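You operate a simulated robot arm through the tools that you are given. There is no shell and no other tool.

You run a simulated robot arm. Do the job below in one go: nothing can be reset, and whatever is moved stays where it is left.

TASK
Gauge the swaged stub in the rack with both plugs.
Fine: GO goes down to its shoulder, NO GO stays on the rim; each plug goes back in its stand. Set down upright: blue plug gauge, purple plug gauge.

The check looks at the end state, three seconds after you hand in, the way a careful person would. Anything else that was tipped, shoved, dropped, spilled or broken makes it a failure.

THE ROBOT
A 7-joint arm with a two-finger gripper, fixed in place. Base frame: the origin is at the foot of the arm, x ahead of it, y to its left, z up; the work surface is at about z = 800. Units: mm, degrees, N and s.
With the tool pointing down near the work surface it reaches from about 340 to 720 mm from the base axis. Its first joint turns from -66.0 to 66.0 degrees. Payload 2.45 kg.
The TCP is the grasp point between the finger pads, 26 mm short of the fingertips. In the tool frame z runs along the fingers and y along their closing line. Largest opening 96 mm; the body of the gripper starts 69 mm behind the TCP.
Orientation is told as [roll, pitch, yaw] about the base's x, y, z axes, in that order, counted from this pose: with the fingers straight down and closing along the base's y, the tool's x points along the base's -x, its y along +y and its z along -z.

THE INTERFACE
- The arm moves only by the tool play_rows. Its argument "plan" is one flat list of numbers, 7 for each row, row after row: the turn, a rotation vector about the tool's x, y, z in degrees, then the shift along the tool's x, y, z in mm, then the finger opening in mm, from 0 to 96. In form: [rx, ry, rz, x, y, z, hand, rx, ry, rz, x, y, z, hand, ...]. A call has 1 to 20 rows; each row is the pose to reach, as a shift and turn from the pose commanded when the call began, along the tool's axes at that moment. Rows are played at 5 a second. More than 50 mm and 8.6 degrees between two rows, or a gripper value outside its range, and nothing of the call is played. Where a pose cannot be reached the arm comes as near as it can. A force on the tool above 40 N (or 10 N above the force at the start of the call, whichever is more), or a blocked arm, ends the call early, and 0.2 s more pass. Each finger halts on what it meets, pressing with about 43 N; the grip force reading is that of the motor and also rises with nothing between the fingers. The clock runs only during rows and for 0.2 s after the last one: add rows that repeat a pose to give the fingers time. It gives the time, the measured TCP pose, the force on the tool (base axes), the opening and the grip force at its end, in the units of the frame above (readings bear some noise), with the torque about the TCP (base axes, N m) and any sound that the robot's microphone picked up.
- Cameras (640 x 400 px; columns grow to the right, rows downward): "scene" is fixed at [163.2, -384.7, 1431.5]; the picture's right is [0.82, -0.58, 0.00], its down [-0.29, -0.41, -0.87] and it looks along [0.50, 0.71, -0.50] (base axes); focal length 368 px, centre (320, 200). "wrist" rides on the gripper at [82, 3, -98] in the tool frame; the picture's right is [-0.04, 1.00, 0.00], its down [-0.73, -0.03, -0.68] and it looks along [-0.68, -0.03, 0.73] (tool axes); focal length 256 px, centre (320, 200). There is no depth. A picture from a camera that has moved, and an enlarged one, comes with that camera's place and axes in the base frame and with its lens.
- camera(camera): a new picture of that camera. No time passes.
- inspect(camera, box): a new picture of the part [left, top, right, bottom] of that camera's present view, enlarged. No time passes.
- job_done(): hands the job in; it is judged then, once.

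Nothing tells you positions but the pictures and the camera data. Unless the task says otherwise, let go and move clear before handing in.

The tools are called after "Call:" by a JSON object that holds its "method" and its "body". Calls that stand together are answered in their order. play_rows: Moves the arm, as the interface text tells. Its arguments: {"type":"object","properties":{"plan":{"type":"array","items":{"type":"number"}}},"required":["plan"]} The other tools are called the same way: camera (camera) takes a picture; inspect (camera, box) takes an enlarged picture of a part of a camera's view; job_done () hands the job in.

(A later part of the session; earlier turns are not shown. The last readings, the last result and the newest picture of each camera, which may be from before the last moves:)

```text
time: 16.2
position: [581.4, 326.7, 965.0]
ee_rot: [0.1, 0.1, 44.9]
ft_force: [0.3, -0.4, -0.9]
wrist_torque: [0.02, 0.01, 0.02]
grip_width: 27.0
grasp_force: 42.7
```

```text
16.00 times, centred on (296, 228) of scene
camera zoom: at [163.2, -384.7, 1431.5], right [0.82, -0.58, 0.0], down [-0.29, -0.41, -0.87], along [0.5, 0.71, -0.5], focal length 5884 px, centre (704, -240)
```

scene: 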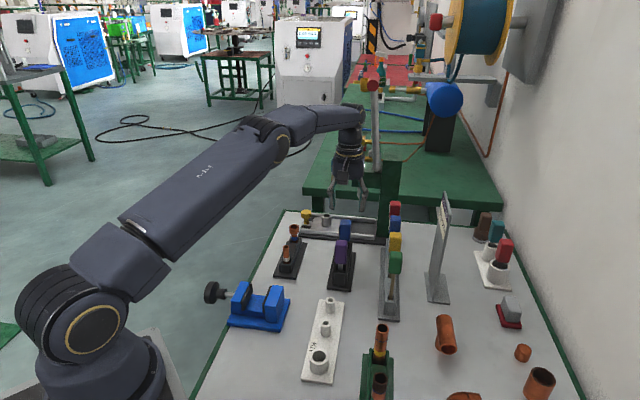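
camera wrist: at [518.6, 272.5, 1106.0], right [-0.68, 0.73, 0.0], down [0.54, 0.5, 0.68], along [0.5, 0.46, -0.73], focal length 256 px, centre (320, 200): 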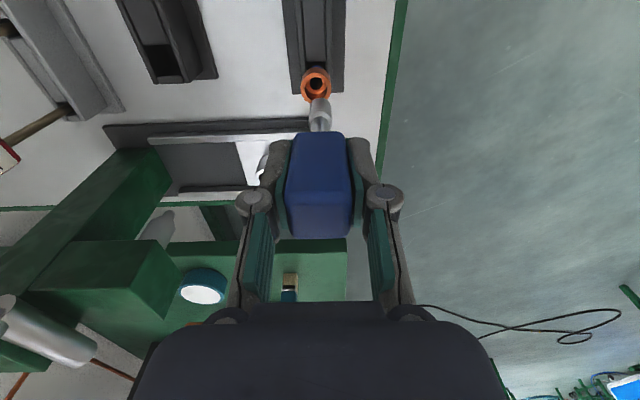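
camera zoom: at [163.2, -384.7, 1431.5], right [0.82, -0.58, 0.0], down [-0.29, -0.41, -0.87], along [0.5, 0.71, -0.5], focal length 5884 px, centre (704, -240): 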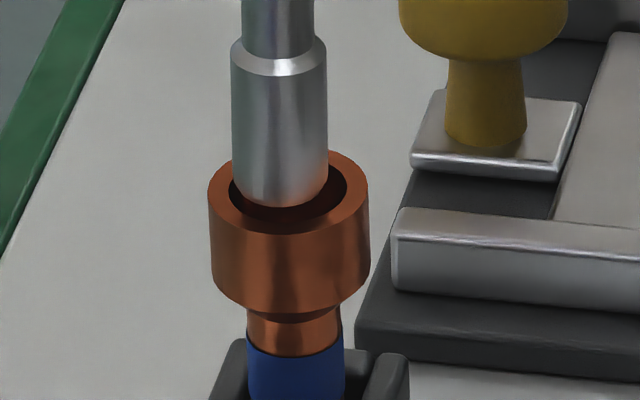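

Backed off cleanly; the stub stands straight again. Combining both views, the plug needs about 1 mm further along and 0.6 mm sideways. I'll apply that and lower slowly.

Call:
{"method": "play_rows", "body": {"plan": [0, 0, 0, -1.0, -0.6, 0, 18, 0, 0, 0, -1.0, -0.6, 1.5, 18, 0, 0, 0, -1.0, -0.6, 3, 18, 0, 0, 0, -1.0, -0.6, 4.5, 18]}}

Call:
{"method": "inspect", "body": {"camera": "wrist", "box": [302, 85, 342, 125]}}

Call:
{"method": "inspect", "body": {"camera": "scene", "box": [288, 215, 304, 240]}}

```text
time: 17.2
position: [581.8, 326.7, 961.9]
ee_rot: [-0.1, -0.1, 45.0]
ft_force: [-0.9, 0.3, 2.5]
wrist_torque: [-0.03, 0.09, 0.02]
grip_width: 27.1
grasp_force: 42.9
```

```text
10.00 times, centred on (322, 105) of wrist
camera zoom: at [522.9, 270.7, 1060.3], right [-0.68, 0.73, 0.0], down [0.54, 0.5, 0.68], along [0.5, 0.46, -0.73], focal length 2560 px, centre (300, 1150)
```

zoom: 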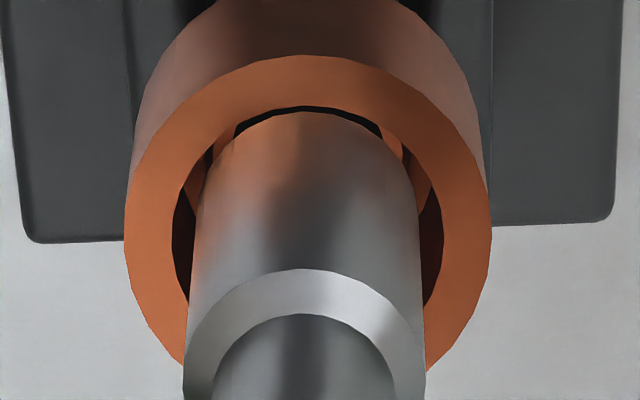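

```text
16.00 times, centred on (296, 228) of scene
camera zoom: at [163.1, -384.7, 1431.5], right [0.82, -0.58, 0.0], down [-0.29, -0.41, -0.87], along [0.5, 0.71, -0.5], focal length 5884 px, centre (704, -240)
```

zoom: 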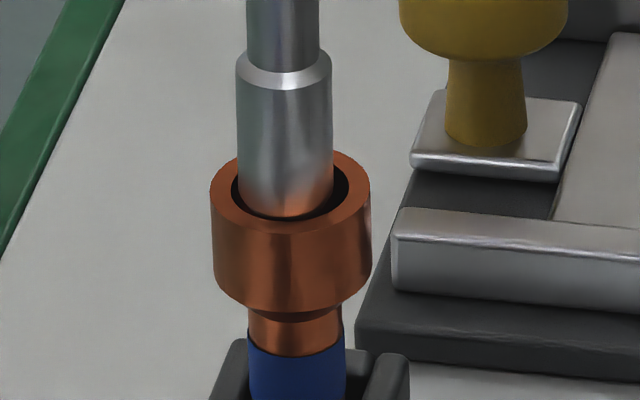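

Light contact (2.5 N) at rim height again; triangulation says the plug is still ~1 mm toward the near side. I'll lift 2 mm, shift another millimetre and lower again.

Call:
{"method": "play_rows", "body": {"plan": [0, 0, 0, 0, 0, -2.5, 18, 0, 0, 0, -1.2, -0.4, -2.5, 18, 0, 0, 0, -1.2, -0.4, -1, 18, 0, 0, 0, -1.2, -0.4, 0.5, 18, 0, 0, 0, -1.2, -0.4, 2, 18, 0, 0, 0, -1.2, -0.4, 3, 18]}}

Call:
{"method": "inspect", "body": {"camera": "wrist", "box": [302, 85, 342, 125]}}

Call:
{"method": "inspect", "body": {"camera": "scene", "box": [288, 215, 304, 240]}}

```text
time: 18.6
position: [583.5, 327.7, 958.0]
ee_rot: [0.0, -0.1, 45.1]
ft_force: [-0.3, -0.4, -0.6]
wrist_torque: [0.02, -0.02, -0.03]
grip_width: 27.0
grasp_force: 43.3
```

```text
10.00 times, centred on (322, 105) of wrist
camera zoom: at [524.0, 271.2, 1056.8], right [-0.68, 0.73, 0.0], down [0.54, 0.5, 0.68], along [0.5, 0.46, -0.73], focal length 2560 px, centre (300, 1150)
```

zoom: 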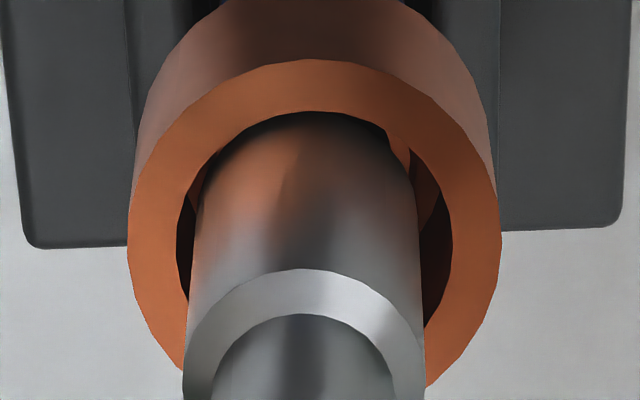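

```text
16.00 times, centred on (296, 228) of scene
camera zoom: at [163.2, -384.7, 1431.5], right [0.82, -0.58, 0.0], down [-0.29, -0.41, -0.87], along [0.5, 0.71, -0.5], focal length 5884 px, centre (704, -240)
```

zoom: 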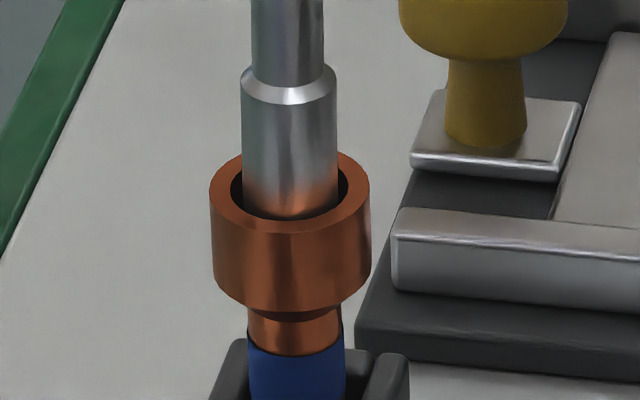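

No force now and the tip is entering the bore, centred. I'll continue down in small steps.

Call:
{"method": "play_rows", "body": {"plan": [0, 0, 0, -0.3, 0.3, 1.5, 18, 0, 0, 0, -0.3, 0.3, 3, 18, 0, 0, 0, -0.3, 0.3, 4.5, 18, 0, 0, 0, -0.3, 0.3, 6, 18]}}

Call:
{"method": "inspect", "body": {"camera": "wrist", "box": [302, 85, 342, 125]}}

Call:
{"method": "inspect", "body": {"camera": "scene", "box": [288, 215, 304, 240]}}

```text
time: 19.6
position: [584.0, 328.0, 952.9]
ee_rot: [0.0, 0.0, 45.0]
ft_force: [-0.2, -0.6, -1.6]
wrist_torque: [0.0, -0.05, -0.02]
grip_width: 26.9
grasp_force: 43.2
```

```text
10.00 times, centred on (322, 105) of wrist
camera zoom: at [524.0, 271.8, 1050.8], right [-0.68, 0.73, 0.0], down [0.54, 0.5, 0.68], along [0.5, 0.46, -0.73], focal length 2560 px, centre (300, 1150)
```

zoom: 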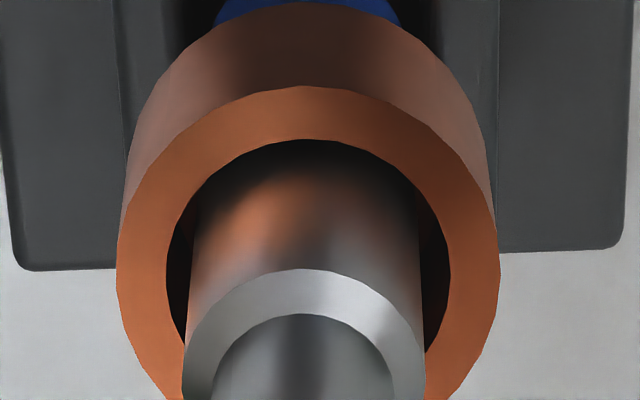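

```text
16.00 times, centred on (296, 228) of scene
camera zoom: at [163.2, -384.7, 1431.5], right [0.82, -0.58, 0.0], down [-0.29, -0.41, -0.87], along [0.5, 0.71, -0.5], focal length 5884 px, centre (704, -240)
```

zoom: 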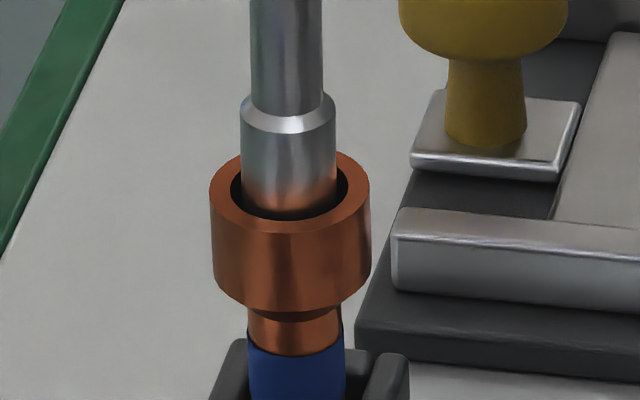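

The tip is going down into the cup freely with no force. I'll keep lowering until it bottoms.

Call:
{"method": "play_rows", "body": {"plan": [0, 0, 0, 0, 0.1, 1.5, 18, 0, 0, 0, 0, 0.1, 3, 18, 0, 0, 0, 0, 0.1, 4.5, 18, 0, 0, 0, 0, 0.1, 6, 18]}}

Call:
{"method": "inspect", "body": {"camera": "wrist", "box": [302, 85, 342, 125]}}

Call:
{"method": "inspect", "body": {"camera": "scene", "box": [288, 215, 304, 240]}}

```text
time: 20.6
position: [583.3, 327.6, 946.8]
ee_rot: [0.0, -0.1, 44.9]
ft_force: [-0.6, 0.3, 2.3]
wrist_torque: [0.02, -0.03, -0.01]
grip_width: 27.1
grasp_force: 43.0
```

```text
10.00 times, centred on (322, 105) of wrist
camera zoom: at [523.7, 271.7, 1044.8], right [-0.68, 0.73, 0.0], down [0.54, 0.5, 0.68], along [0.5, 0.46, -0.73], focal length 2560 px, centre (300, 1150)
```

zoom: 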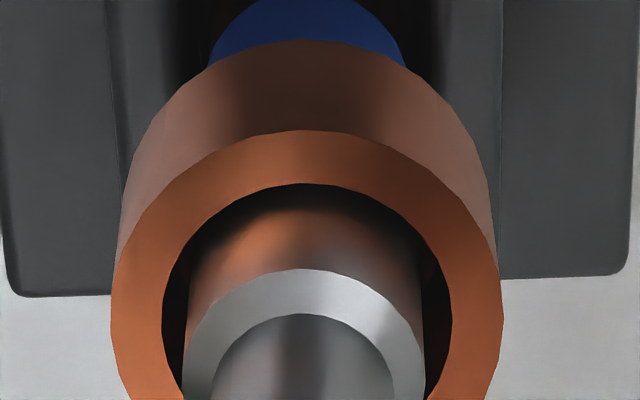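

```text
16.00 times, centred on (296, 228) of scene
camera zoom: at [163.1, -384.7, 1431.5], right [0.82, -0.58, 0.0], down [-0.29, -0.41, -0.87], along [0.5, 0.71, -0.5], focal length 5884 px, centre (704, -240)
```

zoom: 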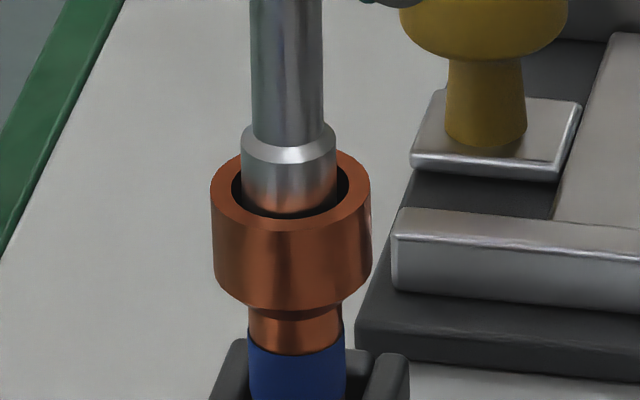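

A light 2.3 N reading with the tip about 15 mm inside the cup. I'll press on gently to see whether this is the shoulder.

Call:
{"method": "play_rows", "body": {"plan": [0, 0, 0, 0, 0, 0.7, 18, 0, 0, 0, 0, 0, 1.4, 18]}}

Call:
{"method": "inspect", "body": {"camera": "wrist", "box": [302, 95, 342, 135]}}

Call:
{"method": "inspect", "body": {"camera": "scene", "box": [288, 215, 304, 240]}}

```text
time: 21.2
position: [584.1, 328.4, 946.0]
ee_rot: [0.0, -0.3, 44.9]
ft_force: [-0.8, -0.2, 12.7]
wrist_torque: [0.02, 0.03, 0.01]
grip_width: 26.7
grasp_force: 43.1
```

```text
10.00 times, centred on (322, 115) of wrist
camera zoom: at [524.0, 271.8, 1044.3], right [-0.68, 0.73, 0.0], down [0.54, 0.5, 0.68], along [0.5, 0.46, -0.73], focal length 2560 px, centre (300, 1050)
```

zoom: 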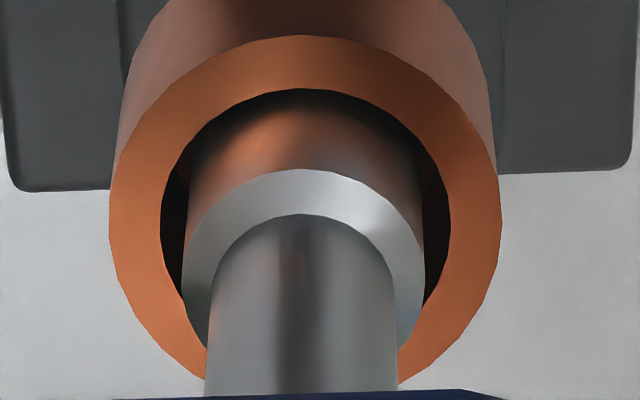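

```text
16.00 times, centred on (296, 228) of scene
camera zoom: at [162.9, -384.8, 1431.5], right [0.82, -0.58, 0.0], down [-0.29, -0.41, -0.87], along [0.5, 0.71, -0.5], focal length 5884 px, centre (704, -240)
```

zoom: 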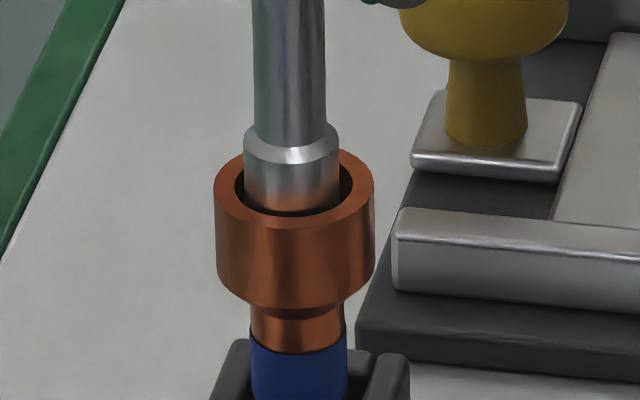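

12.7 N straight up with no torque: the GO plug is bottomed squarely on the stub's shoulder, about 16 mm in. I'll press a touch more and hold briefly to confirm it is a hard stop.

Call:
{"method": "play_rows", "body": {"plan": [0, 0, 0, 0, 0, 0.5, 18, 0, 0, 0, 0, 0, 0.5, 18, 0, 0, 0, 0, 0, 0.5, 18, 0, 0, 0, 0, 0, 0.5, 18]}}

```text
time: 22.2
position: [583.0, 328.9, 946.7]
ee_rot: [-0.1, -0.3, 45.0]
ft_force: [0.0, -0.1, 25.5]
wrist_torque: [-0.04, 0.01, -0.01]
grip_width: 26.9
grasp_force: 42.8
```

A hard stop at 25 N, so GO passes down to the shoulder. Now I'll withdraw straight up, watching that the stub stays in the rack.

Call:
{"method": "play_rows", "body": {"plan": [0, 0, 0, 0, 0, -3, 18, 0, 0, 0, 0, 0, -8, 18, 0, 0, 0, 0, 0, -15, 18, 0, 0, 0, 0, 0, -25, 18, 0, 0, 0, 0, 0, -40, 18, 0, 0, 0, 0, 0, -58, 18, 0, 0, 0, 0, 0, -60, 18]}}

Call:
{"method": "camera", "body": {"camera": "wrist"}}

Call:
{"method": "inspect", "body": {"camera": "scene", "box": [270, 185, 350, 285]}}

Call:
{"method": "inspect", "body": {"camera": "wrist", "box": [250, 60, 400, 260]}}

```text
time: 23.8
position: [583.2, 326.7, 1005.9]
ee_rot: [0.0, 0.0, 45.0]
ft_force: [-0.1, 0.1, -0.8]
wrist_torque: [0.03, 0.0, 0.03]
grip_width: 27.0
grasp_force: 42.8
```

```text
taken
camera wrist: at [524.0, 271.4, 1103.3], right [-0.68, 0.73, 0.0], down [0.54, 0.5, 0.68], along [0.5, 0.46, -0.73], focal length 256 px, centre (320, 200)
```

wrist: 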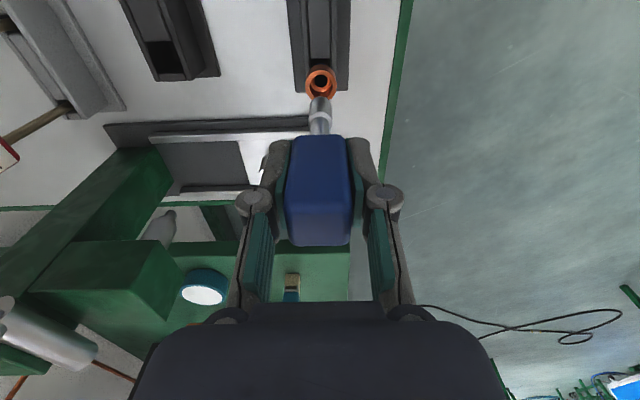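

```text
4.00 times, centred on (310, 235) of scene
camera zoom: at [163.2, -384.7, 1431.5], right [0.82, -0.58, 0.0], down [-0.29, -0.41, -0.87], along [0.5, 0.71, -0.5], focal length 1471 px, centre (360, 60)
```

zoom: 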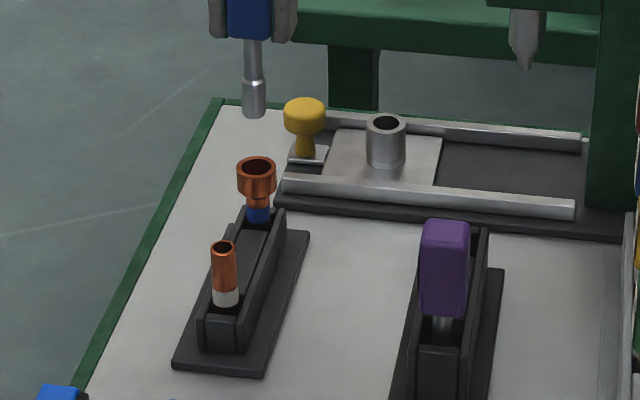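

```text
2.00 times, centred on (325, 160) of wrist
camera zoom: at [524.0, 271.4, 1103.3], right [-0.68, 0.73, 0.0], down [0.54, 0.5, 0.68], along [0.5, 0.46, -0.73], focal length 512 px, centre (310, 280)
```

zoom: 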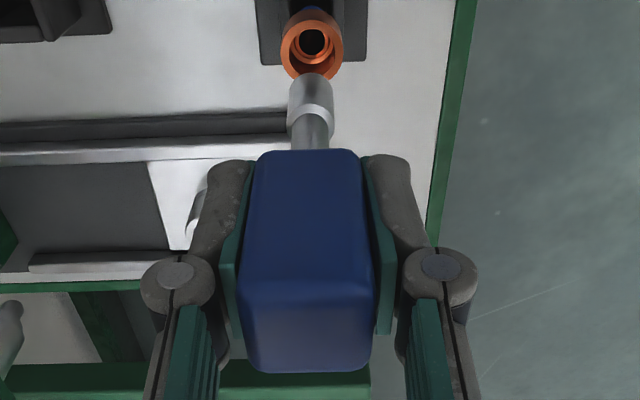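

The stub stayed put and the plug came out cleanly; it only slid up about 4 mm in the fingers. I'll check the tip's offset relative to the hand before putting it back.

Call:
{"method": "inspect", "body": {"camera": "wrist", "box": [295, 70, 345, 140]}}

Call:
{"method": "inspect", "body": {"camera": "scene", "box": [280, 170, 312, 240]}}

```text
5.71 times, centred on (320, 105) of wrist
camera zoom: at [524.0, 271.4, 1103.3], right [-0.68, 0.73, 0.0], down [0.54, 0.5, 0.68], along [0.5, 0.46, -0.73], focal length 1463 px, centre (320, 743)
```

zoom: 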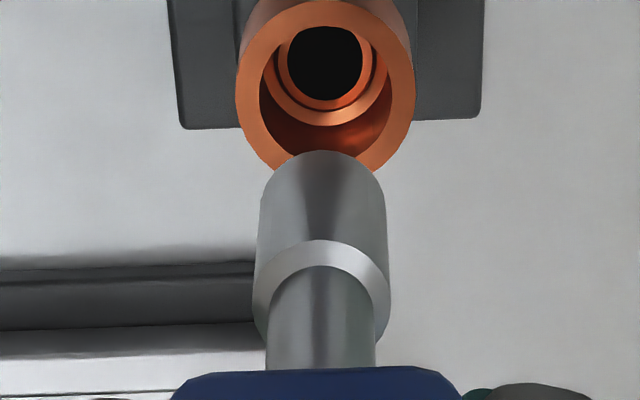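

```text
5.71 times, centred on (296, 205) of scene
camera zoom: at [163.2, -384.7, 1431.5], right [0.82, -0.58, 0.0], down [-0.29, -0.41, -0.87], along [0.5, 0.71, -0.5], focal length 2102 px, centre (457, 171)
```

zoom: 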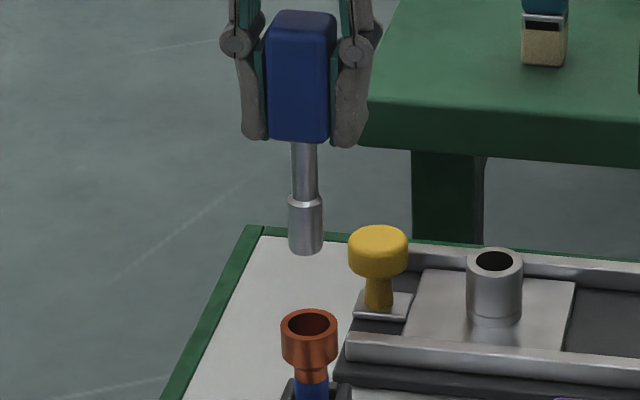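

The plug tilted ~1.5° in the fingers (tip toward the near side), so I'll turn the tool by −1.5° to make it upright. Then I'll carry it back over its slot at the recorded pick-up position.

Call:
{"method": "play_rows", "body": {"plan": [0, -0.3, 0, 2, -10, 0, 18, 0, -0.6, 0, 6, -35, 0, 18, 0, -0.9, 0, 10, -62, 0, 18, 0, -1.2, 0, 14, -90, 0, 18, 0, -1.5, 0, 18, -115, 0, 18, 0, -1.5, 0, 21, -134, 0, 18, 0, -1.5, 0, 21.8, -139.4, 0, 18, 0, -1.5, 0, 21.8, -139.4, 15, 18, 0, -1.5, 0, 21.8, -139.4, 30, 18, 0, -1.5, 0, 21.8, -139.4, 42, 18, 0, -1.5, 0, 21.8, -139.4, 46, 18, 0, -1.5, 0, 21.8, -139.4, 46, 18]}}

Call:
{"method": "camera", "body": {"camera": "wrist"}}

Call:
{"method": "inspect", "body": {"camera": "wrist", "box": [290, 50, 350, 140]}}

Call:
{"method": "inspect", "body": {"camera": "scene", "box": [325, 200, 365, 270]}}

```text
time: 26.4
position: [666.0, 214.1, 958.5]
ee_rot: [0.0, -1.5, 45.0]
ft_force: [-0.6, 0.0, -0.3]
wrist_torque: [0.0, 0.0, 0.0]
grip_width: 27.1
grasp_force: 43.3
```

```text
taken
camera wrist: at [605.3, 155.6, 1054.8], right [-0.68, 0.73, 0.0], down [0.53, 0.49, 0.7], along [0.51, 0.47, -0.72], focal length 256 px, centre (320, 200)
```

wrist: 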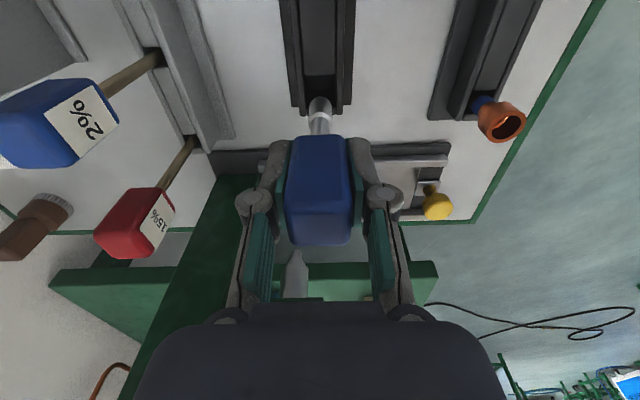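

```text
4.44 times, centred on (320, 95) of wrist
camera zoom: at [605.3, 155.6, 1054.8], right [-0.68, 0.73, 0.0], down [0.53, 0.49, 0.7], along [0.51, 0.47, -0.72], focal length 1138 px, centre (320, 667)
```

zoom: 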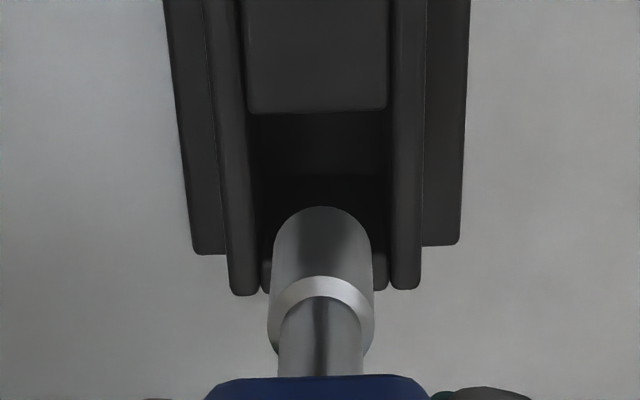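

```text
5.71 times, centred on (345, 235) of scene
camera zoom: at [163.2, -384.7, 1431.5], right [0.82, -0.58, 0.0], down [-0.29, -0.41, -0.87], along [0.5, 0.71, -0.5], focal length 2102 px, centre (177, 0)
```

zoom: 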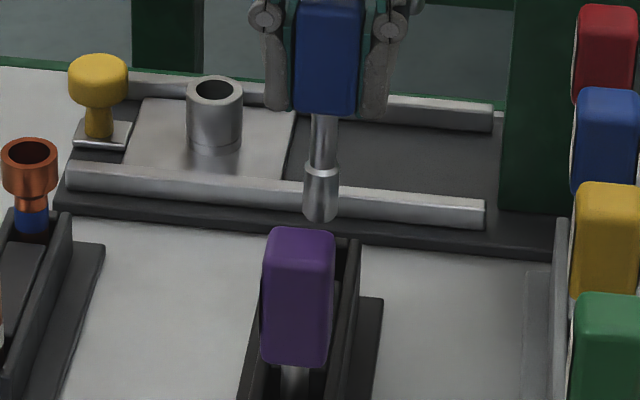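

The plug is upright above its pocket. I'll lower it vertically, compensating for the tool tilt, and check at the pocket mouth.

Call:
{"method": "play_rows", "body": {"plan": [0, 0, 0, 0.2, 0, 8, 18, 0, 0, 0, 0.4, 0, 16, 18, 0, 0, 0, 0.6, 0, 24, 18, 0, 0, 0, 0.8, 0, 30, 18, 0, 0, 0, 0.94, 0, 36, 18, 0, 0, 0, 0.94, 0, 36, 18]}}

Call:
{"method": "inspect", "body": {"camera": "wrist", "box": [280, 50, 360, 160]}}

Call:
{"method": "inspect", "body": {"camera": "scene", "box": [325, 200, 365, 270]}}

```text
time: 27.8
position: [666.4, 214.2, 921.8]
ee_rot: [0.0, -1.5, 45.0]
ft_force: [1.5, 0.8, -0.8]
wrist_torque: [0.0, -0.03, 0.01]
grip_width: 27.0
grasp_force: 42.4
```

```text
3.64 times, centred on (320, 105) of wrist
camera zoom: at [605.5, 156.1, 1018.9], right [-0.68, 0.73, 0.0], down [0.53, 0.49, 0.7], along [0.51, 0.47, -0.72], focal length 931 px, centre (320, 546)
```

zoom: 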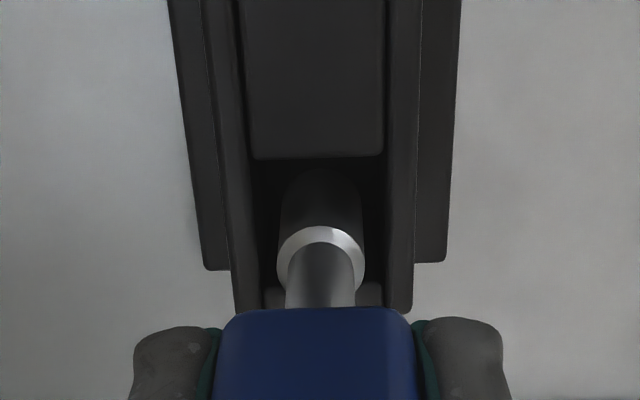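

```text
5.71 times, centred on (345, 235) of scene
camera zoom: at [163.2, -384.7, 1431.5], right [0.82, -0.58, 0.0], down [-0.29, -0.41, -0.87], along [0.5, 0.71, -0.5], focal length 2102 px, centre (177, 0)
```

zoom: 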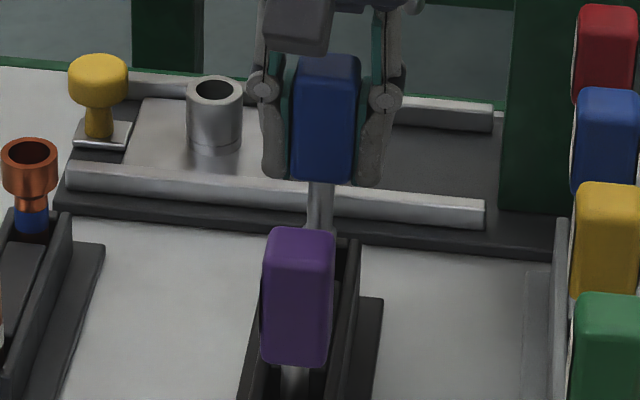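

The tip is in the pocket with clearance all round. I'll lower further, slowly near the bottom.

Call:
{"method": "play_rows", "body": {"plan": [0, 0, 0, 0.15, 0, 6, 18, 0, 0, 0, 0.3, 0, 12, 18, 0, 0, 0, 0.47, 0, 18, 18, 0, 0, 0, 0.6, 0, 22, 18, 0, 0, 0, 0.65, 0, 25, 18, 0, 0, 0, 0.65, 0, 25, 18]}}

Call:
{"method": "inspect", "body": {"camera": "wrist", "box": [250, 80, 400, 260]}}

```text
time: 29.2
position: [666.8, 214.1, 897.4]
ee_rot: [0.0, -1.6, 45.0]
ft_force: [0.3, 0.7, -1.9]
wrist_torque: [0.01, 0.0, -0.03]
grip_width: 27.2
grasp_force: 42.8
```

```text
2.22 times, centred on (325, 170) of wrist
camera zoom: at [605.3, 156.3, 994.0], right [-0.68, 0.73, 0.0], down [0.53, 0.49, 0.7], along [0.51, 0.47, -0.72], focal length 569 px, centre (309, 267)
```

zoom: 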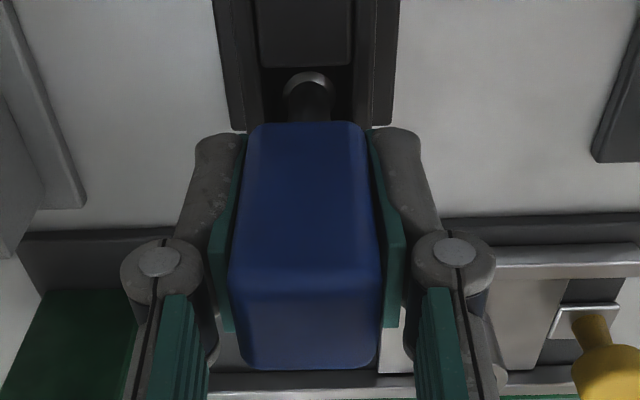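

Still free. Lowering in fine steps to find the pocket floor.

Call:
{"method": "play_rows", "body": {"plan": [0, 0, 0, 0.05, 0, 1.5, 18, 0, 0, 0, 0.08, 0, 3, 18, 0, 0, 0, 0.1, 0, 4, 18]}}

```text
time: 30.0
position: [667.1, 213.9, 893.6]
ee_rot: [0.0, -1.5, 45.0]
ft_force: [0.2, 0.6, -1.2]
wrist_torque: [-0.03, 0.02, -0.01]
grip_width: 27.0
grasp_force: 42.6
```

Call:
{"method": "play_rows", "body": {"plan": [0, 0, 0, 0.02, 0, 0.7, 18, 0, 0, 0, 0.04, 0, 1.4, 18, 0, 0, 0, 0.05, 0, 2.0, 18]}}

```text
time: 30.8
position: [667.5, 214.2, 891.7]
ee_rot: [0.0, -1.6, 45.1]
ft_force: [1.2, 1.7, 2.5]
wrist_torque: [0.08, -0.07, 0.04]
grip_width: 26.9
grasp_force: 42.8
```

Contact begins at TCP 891.7, as predicted for the seated height. A touch more to confirm the floor.

Call:
{"method": "play_rows", "body": {"plan": [0, 0, 0, 0.01, 0, 0.4, 18, 0, 0, 0, 0.01, 0, 0.4, 18]}}

Call:
{"method": "inspect", "body": {"camera": "scene", "box": [325, 205, 365, 270]}}

Call:
{"method": "inspect", "body": {"camera": "wrist", "box": [250, 80, 400, 260]}}

```text
time: 31.4
position: [667.7, 214.0, 893.3]
ee_rot: [0.1, -1.5, 45.0]
ft_force: [0.4, 1.9, 6.2]
wrist_torque: [0.14, -0.14, 0.02]
grip_width: 27.0
grasp_force: 43.2
```

```text
6.15 times, centred on (345, 238) of scene
camera zoom: at [163.1, -384.7, 1431.6], right [0.82, -0.58, 0.0], down [-0.29, -0.41, -0.87], along [0.5, 0.71, -0.5], focal length 2263 px, centre (166, -31)
```

zoom: 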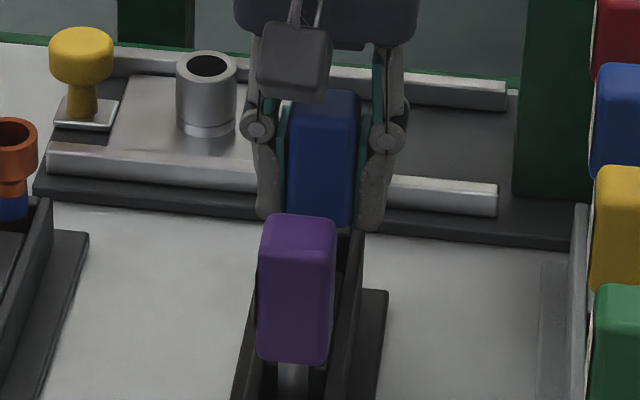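

```text
2.22 times, centred on (325, 170) of wrist
camera zoom: at [605.1, 155.7, 988.4], right [-0.68, 0.73, 0.0], down [0.53, 0.48, 0.7], along [0.51, 0.47, -0.71], focal length 569 px, centre (309, 267)
```

zoom: 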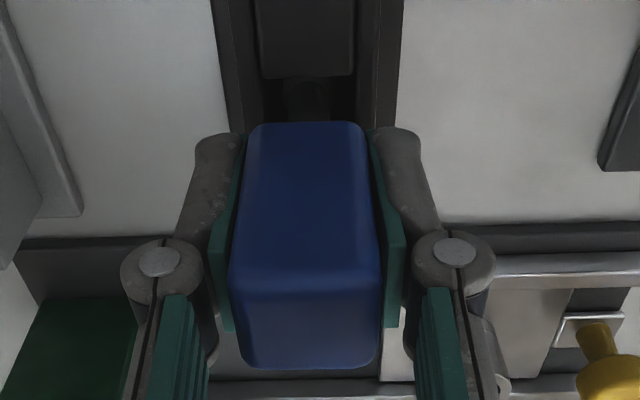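

The plug is down on the pocket floor (6 N). I'll release slowly.

Call:
{"method": "play_rows", "body": {"plan": [0, 0, 0, 0, 0, 0, 26, 0, 0, 0, 0, 0, 0, 29, 0, 0, 0, 0, 0, 0, 34, 0, 0, 0, 0, 0, 0, 45, 0, 0, 0, 0, 0, 0, 60, 0, 0, 0, 0, 0, 0, 60]}}

Call:
{"method": "inspect", "body": {"camera": "wrist", "box": [250, 80, 400, 260]}}

Call:
{"method": "inspect", "body": {"camera": "scene", "box": [325, 205, 365, 270]}}

```text
time: 32.8
position: [666.2, 213.0, 892.0]
ee_rot: [0.1, -1.5, 45.0]
ft_force: [0.4, 0.6, 0.0]
wrist_torque: [-0.04, -0.03, -0.01]
grip_width: 60.1
grasp_force: 0.0
```

```text
2.22 times, centred on (325, 170) of wrist
camera zoom: at [605.0, 155.5, 987.9], right [-0.68, 0.73, 0.0], down [0.53, 0.49, 0.7], along [0.51, 0.47, -0.72], focal length 569 px, centre (309, 267)
```

zoom: 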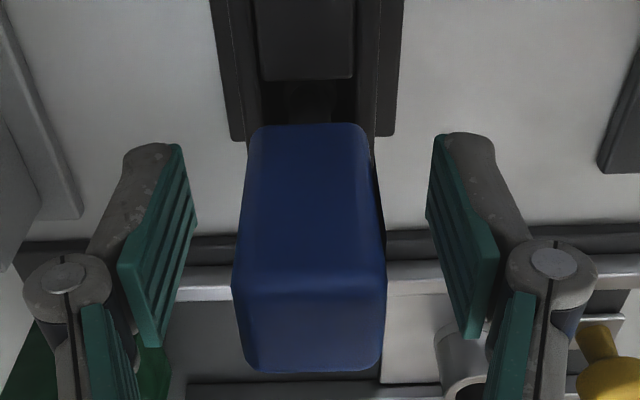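

```text
6.15 times, centred on (345, 238) of scene
camera zoom: at [163.2, -384.7, 1431.5], right [0.82, -0.58, 0.0], down [-0.29, -0.41, -0.87], along [0.5, 0.71, -0.5], focal length 2263 px, centre (166, -31)
```

zoom: 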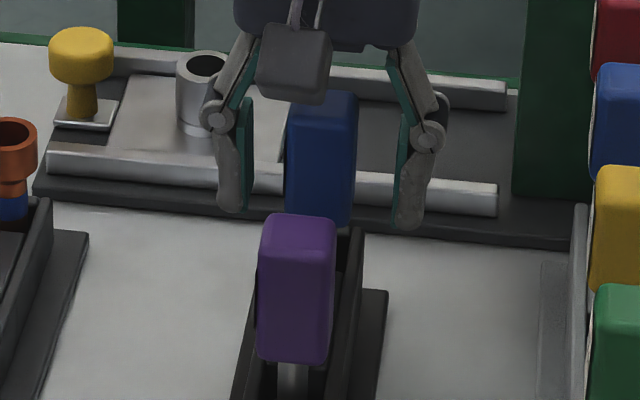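

Blue is back standing in its stand. I'll rise clear, undo the tilt, and move over the purple NO GO plug.

Call:
{"method": "play_rows", "body": {"plan": [0, 0, 0, -0.3, 0, -12, 60, 0, 0, 0, -0.65, 0, -25, 60, 0, 0, 0, -1.05, 0, -40, 60, 0, 0, 0, -1.5, 0, -58, 60, 0, 0.7, 0, -1.9, 0, -73, 60, 0, 1.5, 0, -2.2, 0, -84, 60, 0, 1.5, 0, -2.2, 0, -84, 60]}}

Call:
{"method": "play_rows", "body": {"plan": [0, 0, 0, 12, 0, 0, 60, 0, 0, 0, 32, 0, 0, 60, 0, 0, 0, 54, 0, 0, 60, 0, 0, 0, 76, 0, 0, 60, 0, 0, 0, 90, 0, 0, 60, 0, 0, 0, 90, 0, 0, 60]}}

Call:
{"method": "camera", "body": {"camera": "wrist"}}

Call:
{"method": "inspect", "body": {"camera": "wrist", "box": [270, 40, 370, 140]}}

Call:
{"method": "inspect", "body": {"camera": "scene", "box": [320, 205, 370, 295]}}

```text
time: 34.4
position: [666.4, 213.8, 974.7]
ee_rot: [-0.1, 0.0, 45.0]
ft_force: [0.3, 0.1, -0.2]
wrist_torque: [-0.01, -0.02, 0.02]
grip_width: 60.2
grasp_force: 0.1
```

```text
time: 35.8
position: [601.8, 147.8, 973.7]
ee_rot: [-0.1, 0.0, 44.9]
ft_force: [0.1, 0.6, -0.6]
wrist_torque: [0.0, 0.04, 0.04]
grip_width: 60.1
grasp_force: 0.1
```

```text
taken
camera wrist: at [542.9, 93.1, 1073.0], right [-0.68, 0.73, 0.0], down [0.54, 0.5, 0.68], along [0.5, 0.46, -0.73], focal length 256 px, centre (320, 200)
```

wrist: 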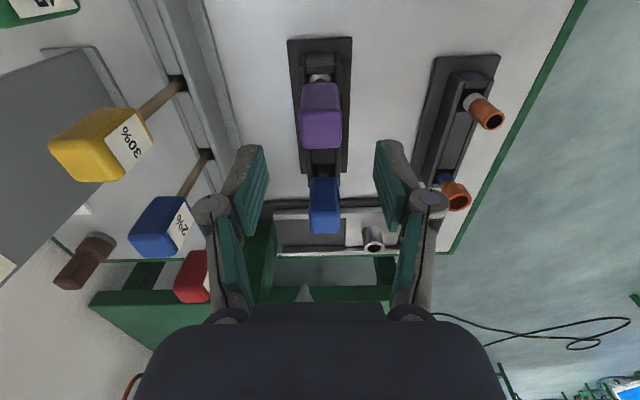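

```text
4.00 times, centred on (320, 90) of wrist
camera zoom: at [542.9, 93.1, 1073.0], right [-0.68, 0.73, 0.0], down [0.54, 0.5, 0.68], along [0.5, 0.46, -0.73], focal length 1024 px, centre (320, 640)
```

zoom: 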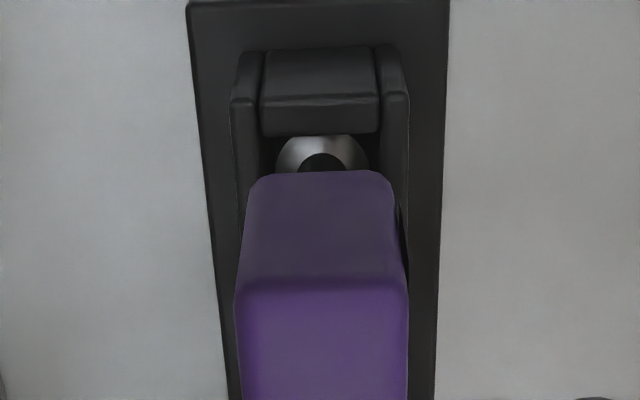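

```text
4.44 times, centred on (345, 250) of scene
camera zoom: at [163.1, -384.7, 1431.5], right [0.82, -0.58, 0.0], down [-0.29, -0.41, -0.87], along [0.5, 0.71, -0.5], focal length 1634 px, centre (209, -22)
```

zoom: 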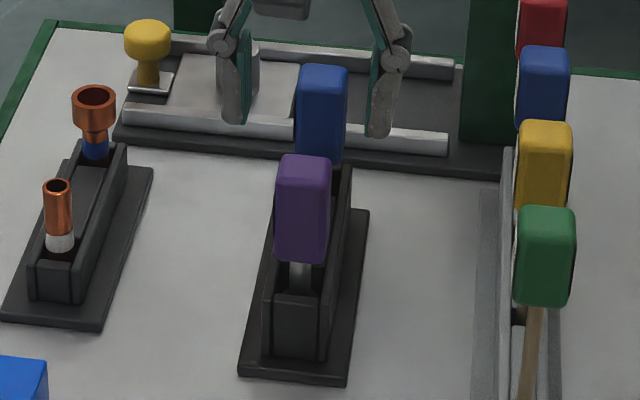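

Blue stands upright. Purple is well aligned under the hand (within 0.5 mm). I'll descend to straddle its handle.

Call:
{"method": "play_rows", "body": {"plan": [0, 0, 0, 0, 0.7, 15, 60, 0, 0, 0, 0, 0.7, 35, 60, 0, 0, 0, 0, 0.7, 55, 60, 0, 0, 0, 0, 0.7, 70, 60, 0, 0, 0, 0, 0.7, 78, 60, 0, 0, 0, 0, 0.7, 78, 60]}}

Call:
{"method": "inspect", "body": {"camera": "wrist", "box": [270, 120, 380, 250]}}

Call:
{"method": "inspect", "body": {"camera": "scene", "box": [315, 200, 375, 295]}}

```text
time: 37.2
position: [604.1, 151.4, 897.5]
ee_rot: [0.0, 0.1, 44.9]
ft_force: [0.3, 0.1, 0.3]
wrist_torque: [-0.01, 0.01, 0.02]
grip_width: 60.1
grasp_force: 0.0
```

```text
3.08 times, centred on (325, 185) of wrist
camera zoom: at [543.1, 95.4, 995.4], right [-0.68, 0.73, 0.0], down [0.54, 0.5, 0.68], along [0.5, 0.46, -0.73], focal length 788 px, centre (305, 246)
```

zoom: 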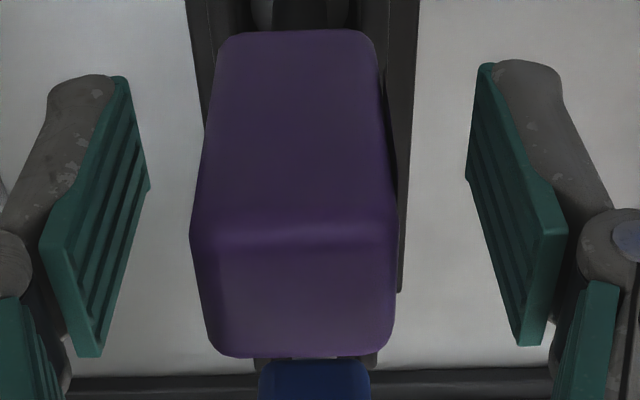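

```text
4.21 times, centred on (345, 248) of scene
camera zoom: at [163.2, -384.7, 1431.5], right [0.82, -0.58, 0.0], down [-0.29, -0.41, -0.87], along [0.5, 0.71, -0.5], focal length 1548 px, centre (215, 0)
```

zoom: 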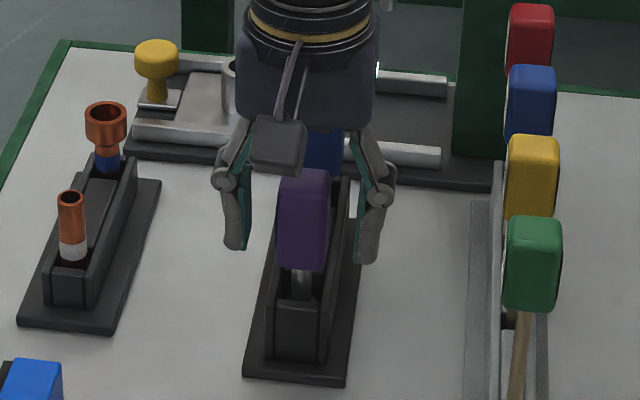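

The handle is ~1.7 mm toward −y of the finger midline this time, so I'll correct and close.

Call:
{"method": "play_rows", "body": {"plan": [0, 0, 0, 0, -1.7, 0, 60, 0, 0, 0, 0, -1.7, 0, 60, 0, 0, 0, 0, -1.7, 0, 45, 0, 0, 0, 0, -1.7, 0, 34, 0, 0, 0, 0, -1.7, 0, 22, 0, 0, 0, 0, -1.7, 0, 18, 0, 0, 0, 0, -1.7, 0, 18]}}

Call:
{"method": "inspect", "body": {"camera": "wrist", "box": [250, 100, 400, 260]}}

```text
time: 38.8
position: [604.6, 149.6, 895.7]
ee_rot: [0.1, 0.0, 45.0]
ft_force: [-0.9, -1.0, 0.8]
wrist_torque: [0.02, 0.03, 0.0]
grip_width: 27.2
grasp_force: 43.5
```

```text
2.50 times, centred on (325, 180) of wrist
camera zoom: at [544.1, 93.4, 995.2], right [-0.68, 0.73, 0.0], down [0.54, 0.5, 0.68], along [0.5, 0.46, -0.73], focal length 640 px, centre (308, 250)
```

zoom: 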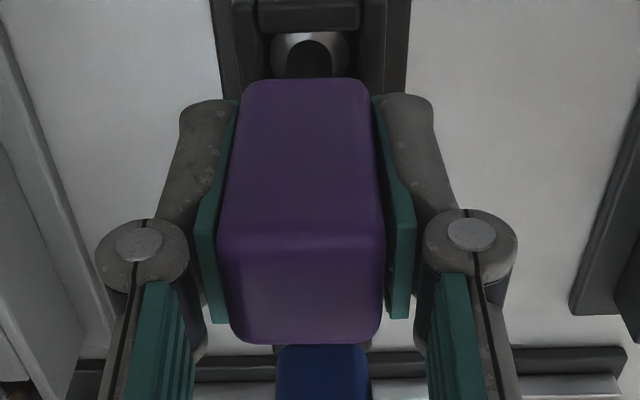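

Purple is gripped (27 mm, 43 N). Lifting straight up 110 mm.

Call:
{"method": "play_rows", "body": {"plan": [0, 0, 0, 0, 0, -4, 18, 0, 0, 0, 0, 0, -12, 18, 0, 0, 0, 0, 0, -24, 18, 0, 0, 0, 0, 0, -38, 18, 0, 0, 0, 0, 0, -55, 18, 0, 0, 0, 0, 0, -75, 18, 0, 0, 0, 0, 0, -95, 18, 0, 0, 0, 0, 0, -110, 18, 0, 0, 0, 0, 0, -110, 18]}}

Call:
{"method": "inspect", "body": {"camera": "wrist", "box": [280, 60, 360, 160]}}

Call:
{"method": "inspect", "body": {"camera": "scene", "box": [315, 180, 375, 290]}}

```text
time: 40.8
position: [603.8, 149.4, 1007.6]
ee_rot: [0.1, 0.0, 45.0]
ft_force: [0.7, -0.8, -1.1]
wrist_torque: [0.01, -0.01, -0.02]
grip_width: 27.0
grasp_force: 43.2
```

```text
4.00 times, centred on (320, 110) of wrist
camera zoom: at [543.3, 93.4, 1105.1], right [-0.68, 0.73, 0.0], down [0.54, 0.5, 0.68], along [0.5, 0.46, -0.73], focal length 1024 px, centre (320, 560)
```

zoom: 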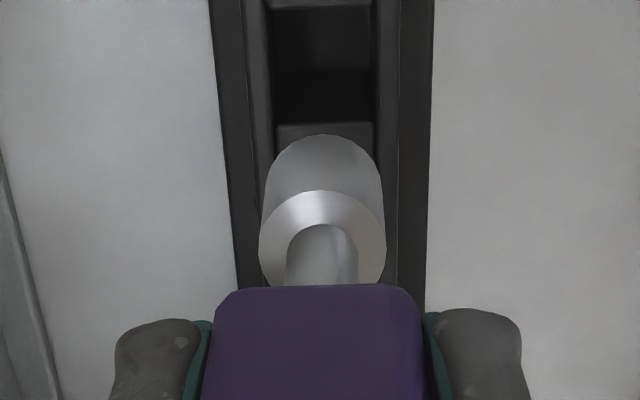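

```text
3.64 times, centred on (345, 235) of scene
camera zoom: at [163.2, -384.7, 1431.5], right [0.82, -0.58, 0.0], down [-0.29, -0.41, -0.87], along [0.5, 0.71, -0.5], focal length 1337 px, centre (229, 73)
```

zoom: 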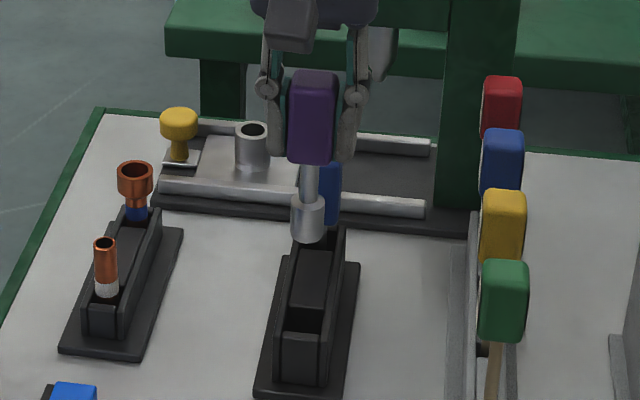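

The NO GO tip is about 22 mm, wider than the bore as expected. Carrying it over the swaged stub at safe height.

Call:
{"method": "play_rows", "body": {"plan": [0, 0, 0, -8, 10, 0, 18, 0, 0, 0, -24, 31, 0, 18, 0, 0, 0, -44, 56, 0, 18, 0, 0, 0, -64, 82, 0, 18, 0, 0, 0, -84, 108, 0, 18, 0, 0, 0, -100, 128, 0, 18, 0, 0, 0, -108, 139, 0, 18, 0, 0, 0, -109.5, 141, 0, 18, 0, 0, 0, -109.5, 141, 0, 18]}}

Call:
{"method": "inspect", "body": {"camera": "wrist", "box": [290, 60, 350, 140]}}

Call:
{"method": "inspect", "body": {"camera": "scene", "box": [276, 185, 316, 245]}}

```text
time: 42.8
position: [581.1, 327.7, 1006.4]
ee_rot: [0.0, 0.0, 45.0]
ft_force: [0.9, 0.3, -0.7]
wrist_torque: [0.0, 0.0, -0.03]
grip_width: 26.9
grasp_force: 43.3
```

```text
5.00 times, centred on (320, 100) of wrist
camera zoom: at [521.6, 270.8, 1105.1], right [-0.68, 0.73, 0.0], down [0.54, 0.5, 0.68], along [0.5, 0.46, -0.73], focal length 1280 px, centre (320, 700)
```

zoom: 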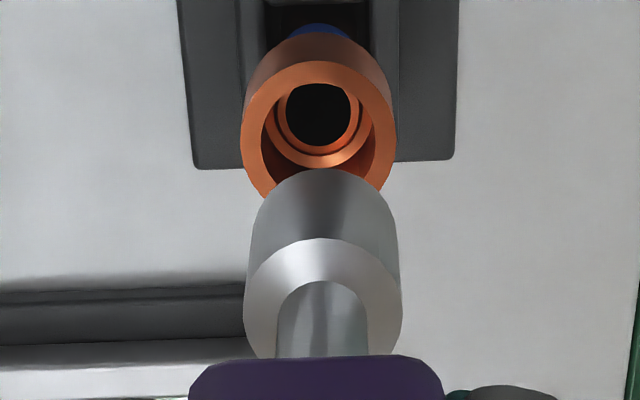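

```text
6.67 times, centred on (296, 215) of scene
camera zoom: at [163.2, -384.7, 1431.5], right [0.82, -0.58, 0.0], down [-0.29, -0.41, -0.87], along [0.5, 0.71, -0.5], focal length 2452 px, centre (480, 100)
```

zoom: 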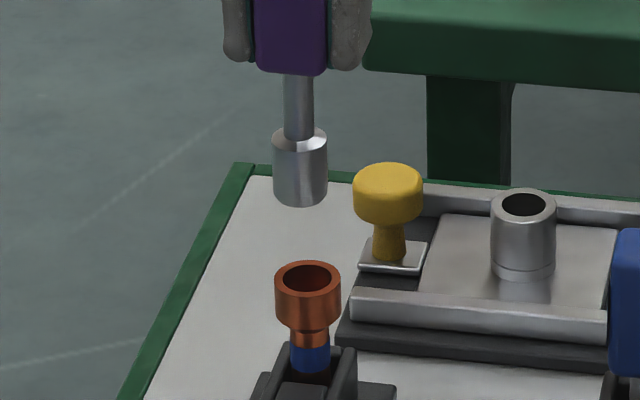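

Purple is over the stub. From both views and the blue run's experience it needs about (+0.4, −1.0). I'll lower to just above the rim and re-measure.

Call:
{"method": "play_rows", "body": {"plan": [0, 0, 0, 0.4, -1, 0, 18, 0, 0, 0, 0.4, -1, 10, 18, 0, 0, 0, 0.4, -1, 20, 18, 0, 0, 0, 0.4, -1, 28, 18, 0, 0, 0, 0.4, -1, 33, 18, 0, 0, 0, 0.4, -1, 33, 18]}}

Call:
{"method": "inspect", "body": {"camera": "wrist", "box": [302, 80, 342, 125]}}

Call:
{"method": "inspect", "body": {"camera": "scene", "box": [286, 210, 306, 242]}}

```text
time: 44.2
position: [580.7, 327.0, 974.3]
ee_rot: [0.0, 0.1, 45.0]
ft_force: [-0.1, -0.5, -0.6]
wrist_torque: [0.02, -0.02, 0.01]
grip_width: 27.3
grasp_force: 42.1
```

```text
8.89 times, centred on (322, 102) of wrist
camera zoom: at [521.4, 269.7, 1071.7], right [-0.68, 0.73, 0.0], down [0.54, 0.5, 0.68], along [0.5, 0.46, -0.73], focal length 2276 px, centre (302, 1067)
```

zoom: 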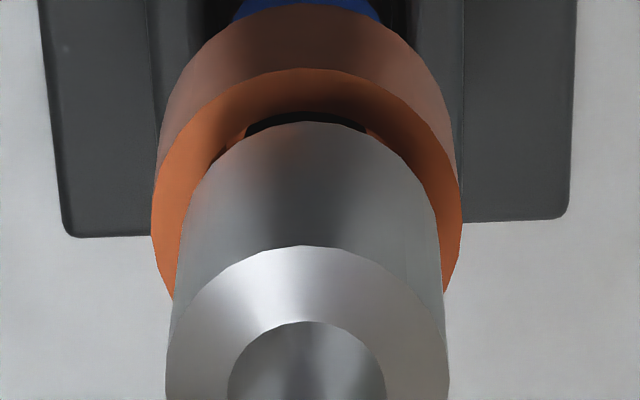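

```text
12.50 times, centred on (296, 226) of scene
camera zoom: at [163.2, -384.7, 1431.5], right [0.82, -0.58, 0.0], down [-0.29, -0.41, -0.87], along [0.5, 0.71, -0.5], focal length 4597 px, centre (620, -125)
```

zoom: 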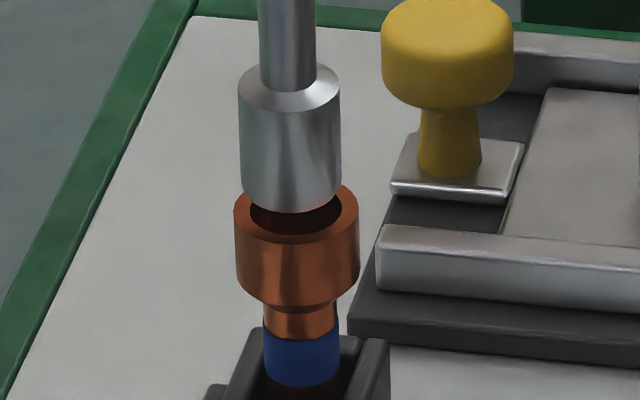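

The tip is ~7.6 mm above the rim and nearly centred. I'll correct (−0.6, −0.7) and lower most of the remaining gap.

Call:
{"method": "play_rows", "body": {"plan": [0, 0, 0, -0.6, -0.7, 0, 18, 0, 0, 0, -0.6, -0.7, 2, 18, 0, 0, 0, -0.6, -0.7, 4, 18, 0, 0, 0, -0.6, -0.7, 5.5, 18, 0, 0, 0, -0.6, -0.7, 5.5, 18]}}

Call:
{"method": "inspect", "body": {"camera": "wrist", "box": [302, 80, 342, 125]}}

Call:
{"method": "inspect", "body": {"camera": "scene", "box": [286, 210, 306, 242]}}

```text
time: 45.4
position: [583.3, 325.2, 967.5]
ee_rot: [0.0, 0.1, 45.1]
ft_force: [0.2, -0.4, -0.8]
wrist_torque: [0.02, 0.02, 0.01]
grip_width: 27.1
grasp_force: 42.7
```

```text
8.89 times, centred on (322, 102) of wrist
camera zoom: at [522.6, 269.8, 1066.7], right [-0.68, 0.73, 0.0], down [0.54, 0.5, 0.68], along [0.5, 0.46, -0.73], focal length 2276 px, centre (302, 1067)
```

zoom: 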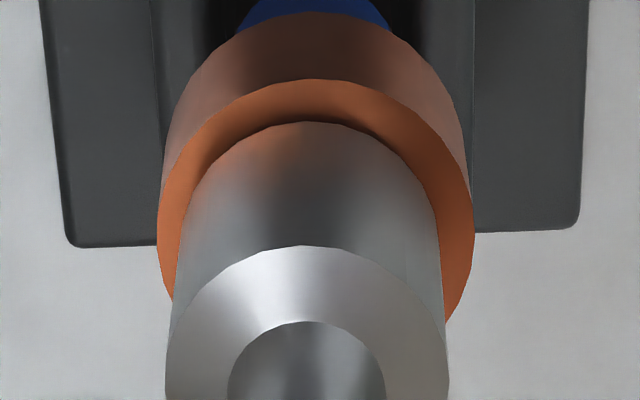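

```text
12.50 times, centred on (296, 226) of scene
camera zoom: at [163.2, -384.7, 1431.5], right [0.82, -0.58, 0.0], down [-0.29, -0.41, -0.87], along [0.5, 0.71, -0.5], focal length 4597 px, centre (620, -125)
```

zoom: 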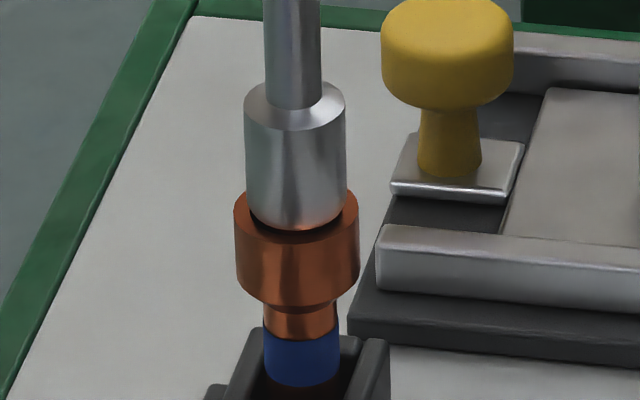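

Centred in both views, about 2.5 mm above the rim. I'll lower to contact.

Call:
{"method": "play_rows", "body": {"plan": [0, 0, 0, 0, 0, 0.8, 18, 0, 0, 0, 0, 0, 1.6, 18, 0, 0, 0, 0, 0, 2.2, 18]}}

Call:
{"method": "inspect", "body": {"camera": "scene", "box": [286, 210, 306, 242]}}

```text
time: 46.2
position: [583.9, 325.9, 966.5]
ee_rot: [0.0, 0.0, 45.0]
ft_force: [0.4, 0.3, 2.5]
wrist_torque: [-0.02, 0.05, 0.0]
grip_width: 27.2
grasp_force: 43.4
```

```text
12.50 times, centred on (296, 226) of scene
camera zoom: at [163.1, -384.7, 1431.5], right [0.82, -0.58, 0.0], down [-0.29, -0.41, -0.87], along [0.5, 0.71, -0.5], focal length 4597 px, centre (620, -125)
```

zoom: 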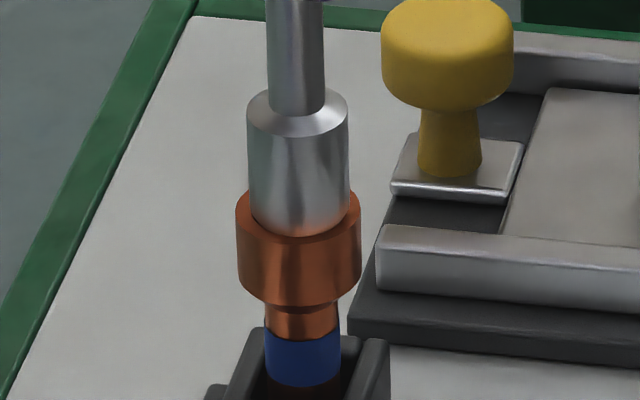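

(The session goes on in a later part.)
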